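You operate a simulated robot arm through the tools that you are given. There is no shell and no other tool. Be economical: measure what you need, move in short steps, check, and stop when the job is done.

You are at the controls of a simulated robot arm. One attempt, no reset.

Task
Put the emptier measuring beaker from the service bench top on top of the cup carton on the service bench top.
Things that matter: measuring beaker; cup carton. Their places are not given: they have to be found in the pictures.

Only the result counts: the job must be done as asked and must still hold three seconds after the hand-in. Knocking over, shifting, dropping, spilling or breaking anything else fails it.

Robot
A 7-joint arm with a two-finger parallel gripper, fixed in place. Base frame: the origin is at the foot of the arm, x ahead of it, y to its left, z up; the work surface is at about z = 0. Lengths are in m, angles in rad, forces in N, time in s.
With the tool pointing down near the work surface it reaches from about 0.24 to 0.62 m from the base axis. Its first joint turns from -1.152 to 1.152 rad. Payload 2.6 kg.
The TCP is the grasp point between the finger pads, 0.03 m short of the fingertips. In the tool frame z runs along the fingers and y along their closing line. Largest opening 0.094 m; finger width 0.028, thickness 0.01; the body of the gripper, 0.05 by 0.096 m, starts 0.055 m behind the TCP.
Orientation is that of the tool frame in the base frame, as [roll, pitch, yaw] about the fixed x, y, z axes, in that order (R = Rz(yaw) Ry(pitch) Rx(roll)). With the fingers straight down and closing along the base's y, the tool's x points along the base's -x, its y along +y and its z along -z.

Tools
- The arm moves only by the tool apply_moves. Its argument "series" is a list of rows, each a list of 3 entries, a list of its own where there are three numbers: the shift along the base's x, y, z in units of 400 mm (1.0 is 400 mm), then the turn, a rotation vector about the base's x, y, z in units of 45 degrees (1.0 is 45 degrees), then the opening, from 0 (shut) to 1 (fully open). In form: [[[dx, dy, dz], [ax, ay, az], claw], ...]. A call has 1 to 8 rows; each row is the pose to reach, as a shift and turn from the pose commanded when the call began. A call with a number of a shift or a turn outside -1 to 1 is refused whole. Each row takes 0.2 s and may step no farther than 0.05 m and 0.15 rad from the row before; otherwise, or with a gripper value out of range, the whole call is refused. Where a pose cannot be reached the arm comes as near as it can. A force on the tool above 40 N (or 10 N above the force at the start of the call, whichever is more), or a blocked arm, ends the call early, and 0.2 s more pass. Each finger travels about 0.072 m/s and halts on what it meets, pressing with about 43 N; the grip force reading is that of the motor and also rises with nothing between the fingers. The clock runs only during rows and for 0.2 s after the last one: add rows that repeat a pose to give the fingers time. The reply holds the time, the measured pose of the TCP, the force on the tool along the base axes, the opening and the grip force, in the units named above and with some noise.
- Cameras (640 x 400 px; columns grow to the right, rows downward): "scene" is fixed at [0.0186, 0.4158, 0.5714]; the picture's right is [-0.92, -0.40, 0.00], its down [-0.20, 0.45, -0.87] and it looks along [0.35, -0.80, -0.49] (base axes); focal length 362 px, centre (320, 200). "wrist" rides on the gripper at [-0.037, 0, -0.058] in the tool frame; the picture's right is [0.00, -1.00, 0.00], its down [0.97, 0.00, -0.24] and it looks along [0.24, 0.00, 0.97] (tool axes); focal length 218 px, centre (320, 200).
- grab_frame(camera): a new picture of that camera. The clock stands still meanwhile.
- locate(camera, pixels): for up to 12 pixels [column, row] of the newest picture of that camera ("zoom" is the newest enlarged one), the place [x, y, z] in the base frame of the surface seen there, good to about 0.002 m. The clock stands still meanwhile.
- inspect(camera, box): a new picture of the part [left, top, right, bottom] of that camera's present view, enlarged. The clock stands still meanwhile.
- finish_job(): hands the job in; it is judged then, once.

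Go step by step. Measure first, check grasps and placings, and put right what went wrong. The budget is 60 turns and 22 pictures, counting those below and the enlarged ones. Unless the task says otherwise, let go and move clear before handing in, and close with one line.

The tools are called after "Call:" as name(argument=value, ...) on one line, values as JSON. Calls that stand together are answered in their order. apply_moves: Moves the arm, as the interface text tells. Its arguments: {"type":"object","properties":{"series":{"type":"array"}},"required":["series"]} The other tools are called the same way: grab_frame (camera) takes a picture; locate (camera, pixels) gives the place of the surface under pixels of a picture; inspect (camera, box) takes an enlarged picture of a part of a camera's view; finish_job () hands the job in.

At the start:

```text
t: 0.0
position: [0.3248, -0.1172, 0.3838]
ee_rot: [3.141, -0.001, -3.141]
force: [-0.7, -0.7, -0.5]
grip_width: 0.094
finger_force: 0.0
```

scene: 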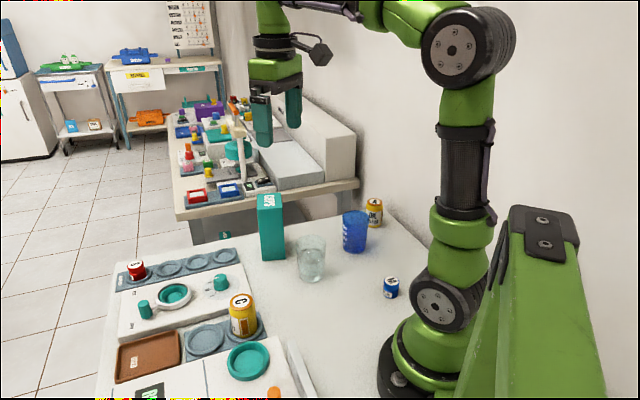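
wrist: 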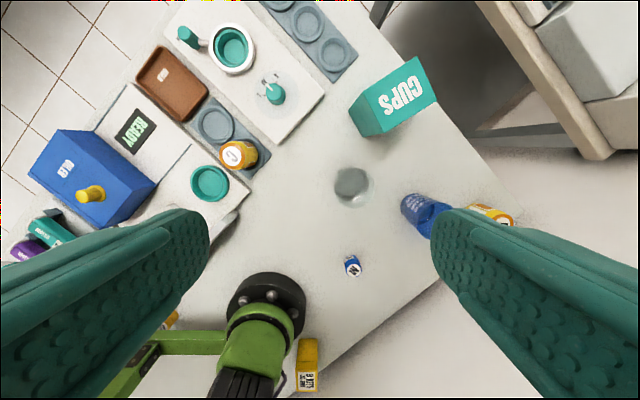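

The scene shows a clear beaker near (311,258), a blue one near (355,231) and the teal CUPS carton near (270,228). I'll enlarge both beakers to compare their fill levels.

Call:
inspect(camera="scene", box=[240, 180, 400, 300])

Call:
inspect(camera="wrist", box=[320, 40, 520, 240])

```text
3.33 times, centred on (320, 240) of scene
```

zoom: 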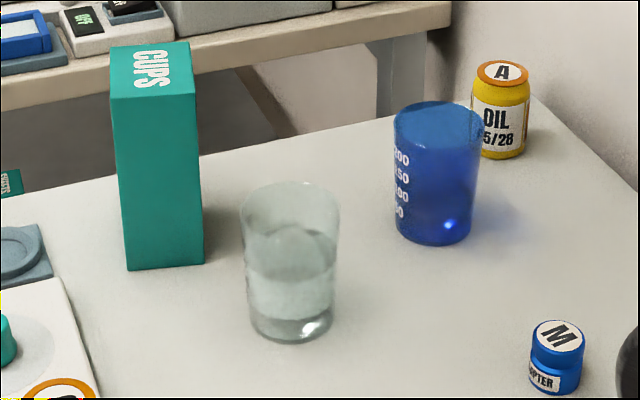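

```text
2.00 times, centred on (420, 140) of wrist
```

zoom: 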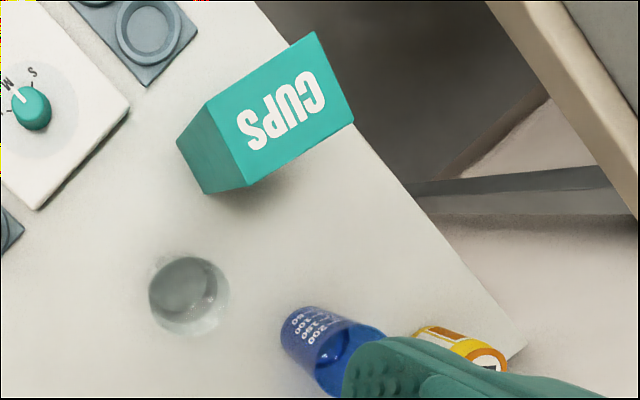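

The clear beaker looks about half full, while the blue one's level can't be read yet. I'll locate the objects first, then look into the blue one from above.

Call:
locate(camera="scene", pixels=[[268, 204], [259, 210], [285, 210], [281, 195], [258, 196], [272, 259], [312, 238], [312, 278], [355, 213], [350, 250], [345, 235], [375, 202]])

Call:
locate(camera="zoom", pixels=[[205, 105], [247, 185], [353, 122], [316, 33], [178, 141], [185, 285], [205, 325], [335, 350], [310, 325], [300, 370], [480, 360], [250, 230]])

```text
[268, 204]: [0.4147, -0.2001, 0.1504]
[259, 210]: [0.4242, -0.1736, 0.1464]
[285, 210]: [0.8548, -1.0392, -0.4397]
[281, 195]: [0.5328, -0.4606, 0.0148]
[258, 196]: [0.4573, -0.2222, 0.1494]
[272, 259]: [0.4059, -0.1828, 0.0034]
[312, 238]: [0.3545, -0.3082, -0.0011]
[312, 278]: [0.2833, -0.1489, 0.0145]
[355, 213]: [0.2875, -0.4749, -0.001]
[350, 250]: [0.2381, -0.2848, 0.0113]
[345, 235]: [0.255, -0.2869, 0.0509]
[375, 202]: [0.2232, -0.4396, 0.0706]
```

```text
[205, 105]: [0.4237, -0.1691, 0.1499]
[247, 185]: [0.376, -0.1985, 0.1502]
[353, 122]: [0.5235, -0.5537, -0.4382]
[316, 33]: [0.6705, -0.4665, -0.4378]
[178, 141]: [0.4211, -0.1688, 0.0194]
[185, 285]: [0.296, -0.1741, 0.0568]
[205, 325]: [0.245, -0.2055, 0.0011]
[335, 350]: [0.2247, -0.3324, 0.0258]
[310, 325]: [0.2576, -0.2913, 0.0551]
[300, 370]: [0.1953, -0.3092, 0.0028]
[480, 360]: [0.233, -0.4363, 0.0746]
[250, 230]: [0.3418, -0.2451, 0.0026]
```

The carton top is at z≈0.15, and the clear beaker's liquid surface is at about z≈0.057. I'll move the wrist camera over the blue beaker to see inside it.

Call:
apply_moves(series=[[[0, -0.1, 0], [0, 0, 0], 1], [[0, -0.2, 0], [0, 0, 0], 1], [[0, -0.3, 0], [0, 0, 0], 1], [[0, -0.4, 0], [0, 0, 0], 1], [[0, -0.4, 0], [0, 0, 0], 1]])

Call:
grab_frame(camera="wrist")

```text
t: 1.2
position: [0.3217, -0.2776, 0.3831]
ee_rot: [-3.141, 0.0, -3.14]
force: [-1.0, -0.4, 0.7]
grip_width: 0.094
finger_force: 0.1
```

```text
17 pictures are left
```

wrist: 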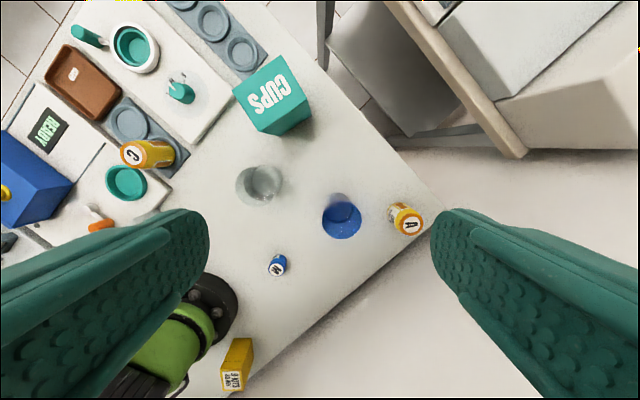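

Call:
inspect(camera="wrist", box=[220, 40, 380, 250])

Call:
locate(camera="wrist", pixels=[[342, 216], [340, 205], [350, 225], [330, 225], [342, 236], [260, 178], [266, 185], [237, 95], [275, 57], [307, 93], [258, 128], [325, 210]])

```text
1.90 times, centred on (300, 145) of wrist
```

zoom: 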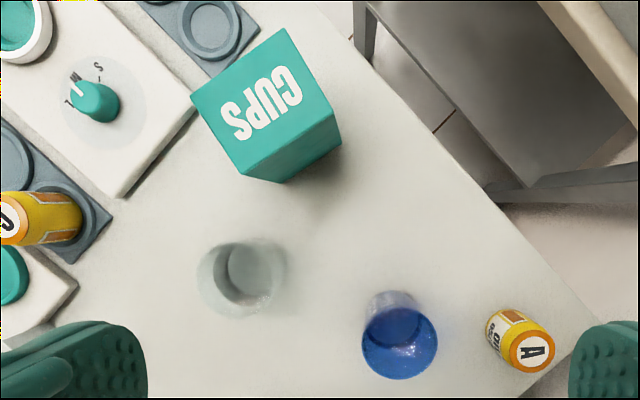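

```text
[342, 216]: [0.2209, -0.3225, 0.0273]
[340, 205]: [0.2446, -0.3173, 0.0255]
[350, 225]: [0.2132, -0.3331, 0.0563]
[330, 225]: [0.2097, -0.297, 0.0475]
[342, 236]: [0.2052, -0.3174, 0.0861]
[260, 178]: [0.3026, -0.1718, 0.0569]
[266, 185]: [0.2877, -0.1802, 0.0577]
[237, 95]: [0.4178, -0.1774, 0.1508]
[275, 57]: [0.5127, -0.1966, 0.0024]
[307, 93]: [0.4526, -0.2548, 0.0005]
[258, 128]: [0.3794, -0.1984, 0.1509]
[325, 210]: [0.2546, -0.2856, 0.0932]
```

Inside the blue beaker the liquid surface is at z≈0.026, against 0.057 in the clear one, so the blue one is emptier. Next I'll measure its rim and the carton's top corners in the zoom.

Call:
locate(camera="zoom", pixels=[[364, 342], [436, 342], [400, 377], [425, 368], [375, 367], [430, 318], [193, 98], [284, 32], [330, 112], [241, 172], [262, 105], [375, 308]])

Call:
locate(camera="scene", pixels=[[343, 215], [344, 222], [344, 245], [356, 252], [365, 245], [366, 230], [367, 215], [355, 235], [301, 260], [323, 260], [311, 240], [355, 210]])

```text
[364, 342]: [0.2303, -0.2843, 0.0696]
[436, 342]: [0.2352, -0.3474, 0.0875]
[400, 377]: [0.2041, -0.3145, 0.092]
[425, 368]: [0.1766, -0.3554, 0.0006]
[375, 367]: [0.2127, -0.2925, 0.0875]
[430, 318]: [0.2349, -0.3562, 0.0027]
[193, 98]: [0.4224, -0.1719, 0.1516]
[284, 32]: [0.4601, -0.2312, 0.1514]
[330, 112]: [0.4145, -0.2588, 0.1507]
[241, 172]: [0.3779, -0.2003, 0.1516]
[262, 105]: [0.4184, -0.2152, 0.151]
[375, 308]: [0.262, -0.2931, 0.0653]
```

```text
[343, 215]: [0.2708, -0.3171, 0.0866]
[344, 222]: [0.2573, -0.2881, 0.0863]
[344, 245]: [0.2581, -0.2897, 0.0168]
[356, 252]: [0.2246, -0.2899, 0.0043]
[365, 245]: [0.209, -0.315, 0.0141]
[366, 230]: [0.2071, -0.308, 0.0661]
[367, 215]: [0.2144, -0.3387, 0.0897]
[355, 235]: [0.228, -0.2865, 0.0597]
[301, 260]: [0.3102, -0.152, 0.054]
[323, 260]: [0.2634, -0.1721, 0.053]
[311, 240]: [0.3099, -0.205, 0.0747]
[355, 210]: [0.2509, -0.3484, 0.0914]
```

The beaker's axis is at (0.2375, -0.316), with diameter ≈0.067 and rim ≈0.093. The carton top is centred at (0.4187, -0.2156), z 0.151. I'll move above the beaker and partway down.

Call:
apply_moves(series=[[[-0.105, -0.048, 0], [0, 0, 0], 1], [[-0.211, -0.096, 0], [0, 0, 0], 1], [[-0.211, -0.096, -0.11], [0, 0, 0], 1], [[-0.211, -0.096, -0.22], [0, 0, 0], 1], [[-0.211, -0.096, -0.33], [0, 0, 0], 1], [[-0.211, -0.096, -0.44], [0, 0, 0], 1], [[-0.211, -0.096, -0.5], [0, 0, 0], 1], [[-0.211, -0.096, -0.5], [0, 0, 0], 1]])

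Call:
grab_frame(camera="wrist")

```text
t: 3.0
position: [0.2396, -0.3159, 0.1817]
ee_rot: [-3.141, 0.001, -3.141]
force: [0.4, -0.1, -0.1]
grip_width: 0.0941
finger_force: 0.0
```

```text
15 pictures are left
```

wrist: 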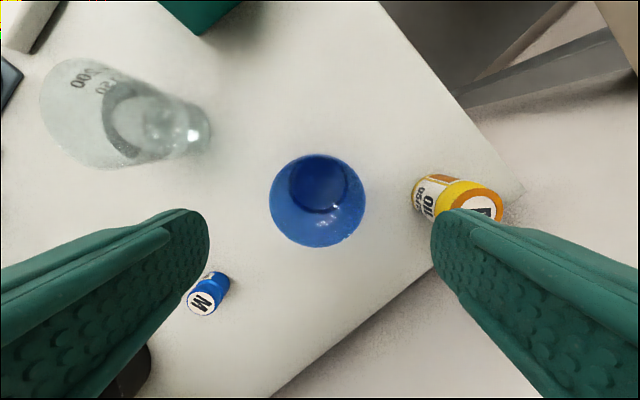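

The beaker is centred between the fingers (column 318) and the jars are clear of the finger paths. I'll descend to the grasp height.

Call:
apply_moves(series=[[[-0.005, 0, -0.08], [0, 0, 0], 1], [[-0.005, 0, -0.16], [0, 0, 0], 1], [[-0.005, 0, -0.24], [0, 0, 0], 1], [[-0.005, 0, -0.305], [0, 0, 0], 1], [[-0.005, 0, -0.305], [0, 0, 0], 1]])

```text
t: 4.2
position: [0.2365, -0.3152, 0.0592]
ee_rot: [3.141, 0.0, 3.142]
force: [-0.2, -0.3, 0.3]
grip_width: 0.0938
finger_force: 0.0
```

The arm is at grasp height with no contact. I'll close onto the beaker.

Call:
apply_moves(series=[[[0, 0, 0], [0, 0, 0], 0.8], [[0, 0, 0], [0, 0, 0], 0.7], [[0, 0, 0], [0, 0, 0], 0.6], [[0, 0, 0], [0, 0, 0], 0.5], [[0, 0, 0], [0, 0, 0], 0.5]])

```text
t: 5.4
position: [0.237, -0.3153, 0.0599]
ee_rot: [-3.141, 0.0, 3.142]
force: [-0.2, 0.4, 0.0]
grip_width: 0.0668
finger_force: 42.8
```

The fingers hold at 0.0668 m, which matches the beaker, with 42.8 N. I'll lift smoothly.

Call:
apply_moves(series=[[[0, 0, 0.02], [0, 0, 0], 0.5], [[0, 0, 0.08], [0, 0, 0], 0.5], [[0, 0, 0.16], [0, 0, 0], 0.5], [[0, 0, 0.25], [0, 0, 0], 0.5], [[0, 0, 0.34], [0, 0, 0], 0.5], [[0, 0, 0.42], [0, 0, 0], 0.5], [[0, 0, 0.48], [0, 0, 0], 0.5], [[0, 0, 0.5], [0, 0, 0], 0.5]])

Call:
grab_frame(camera="scene")

```text
t: 7.2
position: [0.2368, -0.3144, 0.2622]
ee_rot: [3.141, -0.001, -3.141]
force: [0.1, 0.4, -0.6]
grip_width: 0.0667
finger_force: 43.0
```

```text
14 pictures are left
```

scene: 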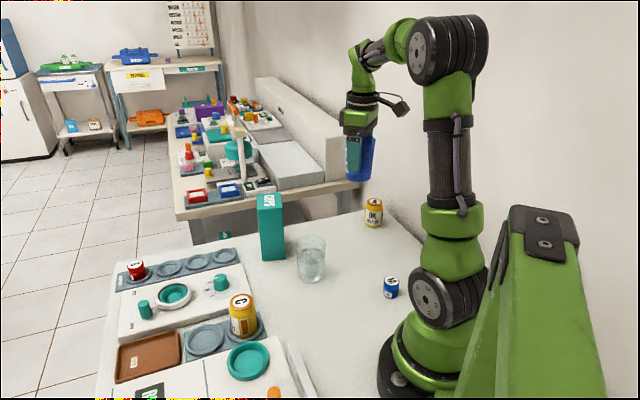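

The blue beaker hangs upright in the gripper at (360,158). I'll carry it over the carton with its base at about z 0.20.

Call:
apply_moves(series=[[[0.02, 0.011, 0], [0, 0, 0], 0.5], [[0.08, 0.044, 0], [0, 0, 0], 0.5], [[0.165, 0.09, 0], [0, 0, 0], 0.5], [[0.255, 0.139, 0], [0, 0, 0], 0.5], [[0.345, 0.188, 0], [0, 0, 0], 0.5], [[0.415, 0.226, 0], [0, 0, 0], 0.5], [[0.447, 0.243, 0], [0, 0, 0], 0.5], [[0.453, 0.247, 0], [0, 0, 0], 0.5]])

Call:
inspect(camera="scene", box=[200, 120, 360, 280])

Call:
grab_frame(camera="wrist")

```text
t: 9.0
position: [0.4203, -0.2177, 0.2605]
ee_rot: [3.141, 0.001, -3.141]
force: [0.0, -0.1, -0.9]
grip_width: 0.0667
finger_force: 42.6
```

```text
2.50 times, centred on (280, 200) of scene
```

zoom: 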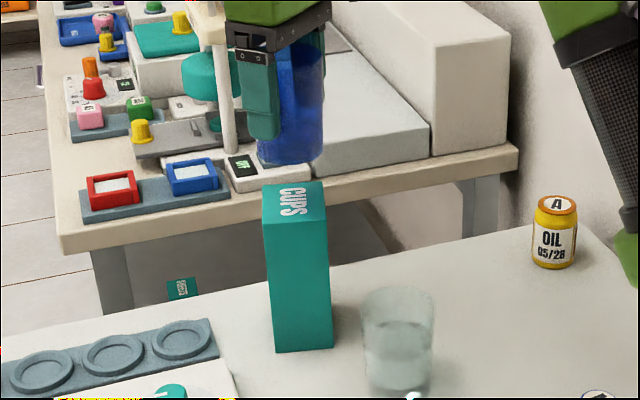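

```text
12 pictures are left
```

wrist: 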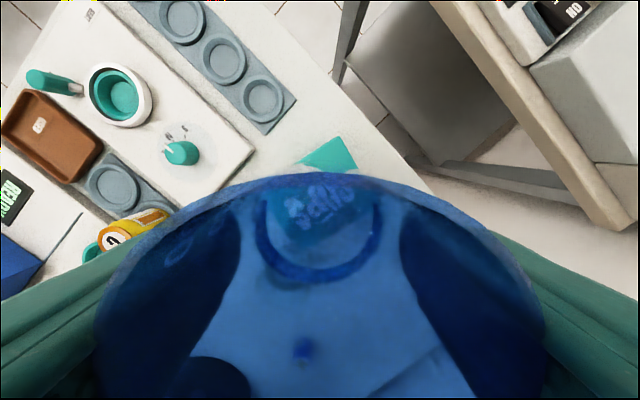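

The beaker is over the carton at (0.420, -0.218), with its base about 0.05 above the top. I'll lower it slowly.

Call:
apply_moves(series=[[[-0.002, 0.003, -0.04], [0, 0, 0], 0.5], [[-0.002, 0.003, -0.08], [0, 0, 0], 0.5], [[-0.002, 0.003, -0.105], [0, 0, 0], 0.5], [[-0.002, 0.003, -0.115], [0, 0, 0], 0.5], [[-0.002, 0.003, -0.12], [0, 0, 0], 0.5], [[-0.002, 0.003, -0.12], [0, 0, 0], 0.5]])

Call:
inspect(camera="scene", box=[220, 140, 320, 240])

```text
t: 10.4
position: [0.4174, -0.2157, 0.2124]
ee_rot: [-3.14, 0.0, 3.141]
force: [-0.3, -0.2, -1.0]
grip_width: 0.067
finger_force: 43.3
```

```text
4.00 times, centred on (270, 190) of scene
```

zoom: 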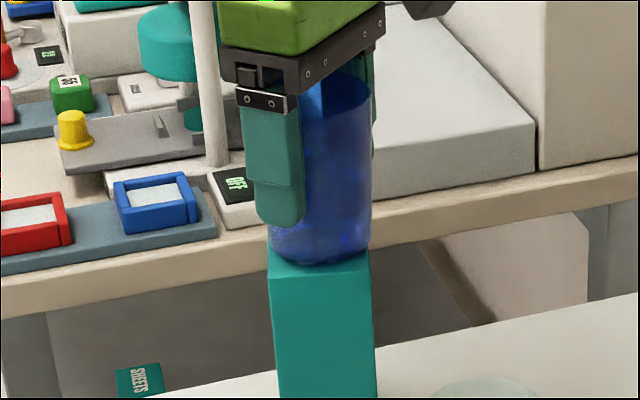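

The base is almost on the carton (zoom row 262), but the force shows no contact yet. I'll lower it in 1 mm steps.

Call:
apply_moves(series=[[[0, 0, -0.0025], [0, 0, 0], 0.5], [[0, 0, -0.005], [0, 0, 0], 0.5], [[0, 0, -0.005], [0, 0, 0], 0.5]])

```text
t: 11.2
position: [0.4169, -0.2161, 0.2105]
ee_rot: [3.141, 0.0, 3.14]
force: [-0.3, -0.5, -0.2]
grip_width: 0.0667
finger_force: 43.3
```

Call:
apply_moves(series=[[[0, 0, -0.002], [0, 0, 0], 0.5], [[0, 0, -0.002], [0, 0, 0], 0.5]])

```text
t: 11.8
position: [0.4176, -0.2158, 0.2089]
ee_rot: [3.141, -0.001, 3.14]
force: [0.5, 0.7, -1.1]
grip_width: 0.0667
finger_force: 43.3
```

There is still no clear contact force, so I'll keep lowering in small steps.

Call:
apply_moves(series=[[[0, 0, -0.0025], [0, 0, 0], 0.5], [[0, 0, -0.0025], [0, 0, 0], 0.5]])

Call:
inspect(camera="scene", box=[245, 170, 295, 220])

```text
t: 12.4
position: [0.4175, -0.2152, 0.2093]
ee_rot: [-3.14, 0.002, 3.141]
force: [-1.8, 0.5, 4.4]
grip_width: 0.0666
finger_force: 43.0
```

```text
8.00 times, centred on (270, 195) of scene
```

zoom: 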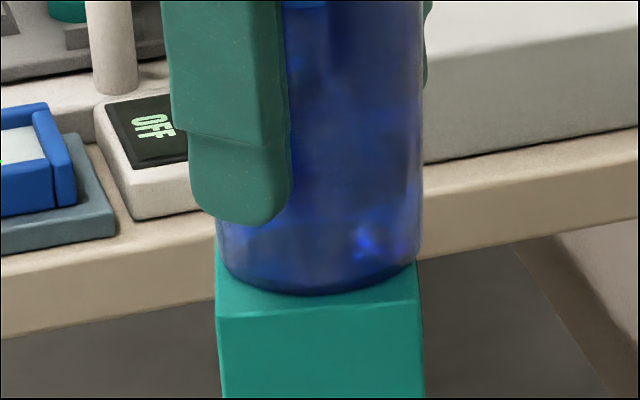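

The upward force is now 4.4 N and the base sits squarely on the carton top (zoom row 292). I'll release.

Call:
apply_moves(series=[[[0, 0, 0], [0, 0, 0], 0.72], [[0, 0, 0], [0, 0, 0], 0.78], [[0, 0, 0], [0, 0, 0], 0.9], [[0, 0, 0], [0, 0, 0], 1], [[0, 0, 0], [0, 0, 0], 1]])

Call:
inspect(camera="scene", box=[220, 140, 320, 240])

```text
t: 13.6
position: [0.4174, -0.2146, 0.208]
ee_rot: [3.141, 0.0, -3.141]
force: [-0.6, 0.6, 0.6]
grip_width: 0.094
finger_force: 0.2
```

```text
4.00 times, centred on (270, 190) of scene
```

zoom: 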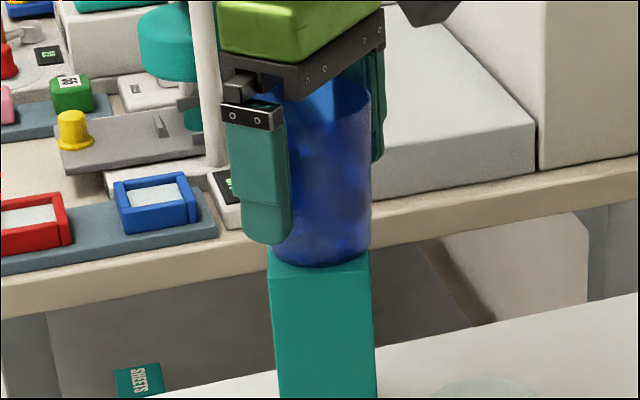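

The beaker stands on its own with the fingers fully open. I'll rise straight up, clear of it.

Call:
apply_moves(series=[[[0, 0, 0.04], [0, 0, 0], 1], [[0, 0, 0.12], [0, 0, 0], 1], [[0, 0, 0.22], [0, 0, 0], 1], [[0, 0, 0.32], [0, 0, 0], 1], [[0, 0, 0.4], [0, 0, 0], 1], [[0, 0, 0.4], [0, 0, 0], 1]])

Call:
grab_frame(camera="scene")

```text
t: 15.0
position: [0.4156, -0.214, 0.3688]
ee_rot: [3.14, 0.0, -3.141]
force: [-0.9, -0.7, 0.7]
grip_width: 0.0938
finger_force: 0.1
```

```text
8 pictures are left
```

scene: 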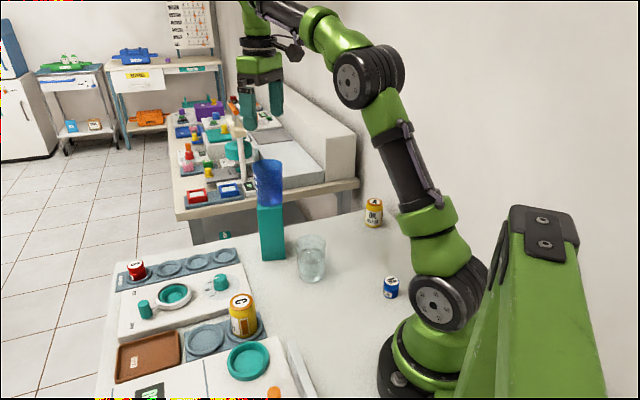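

The blue beaker stands upright on the carton at (269,183), everything else is where it was, and the arm is clear. I'm handing the job in.

Call:
finish_job()

```text
The job is handed in.
```

The blue measuring beaker, the emptier of the two (liquid at about 26 mm against 57 mm in the clear one), is standing upright on top of the cup carton, and the job is handed in.
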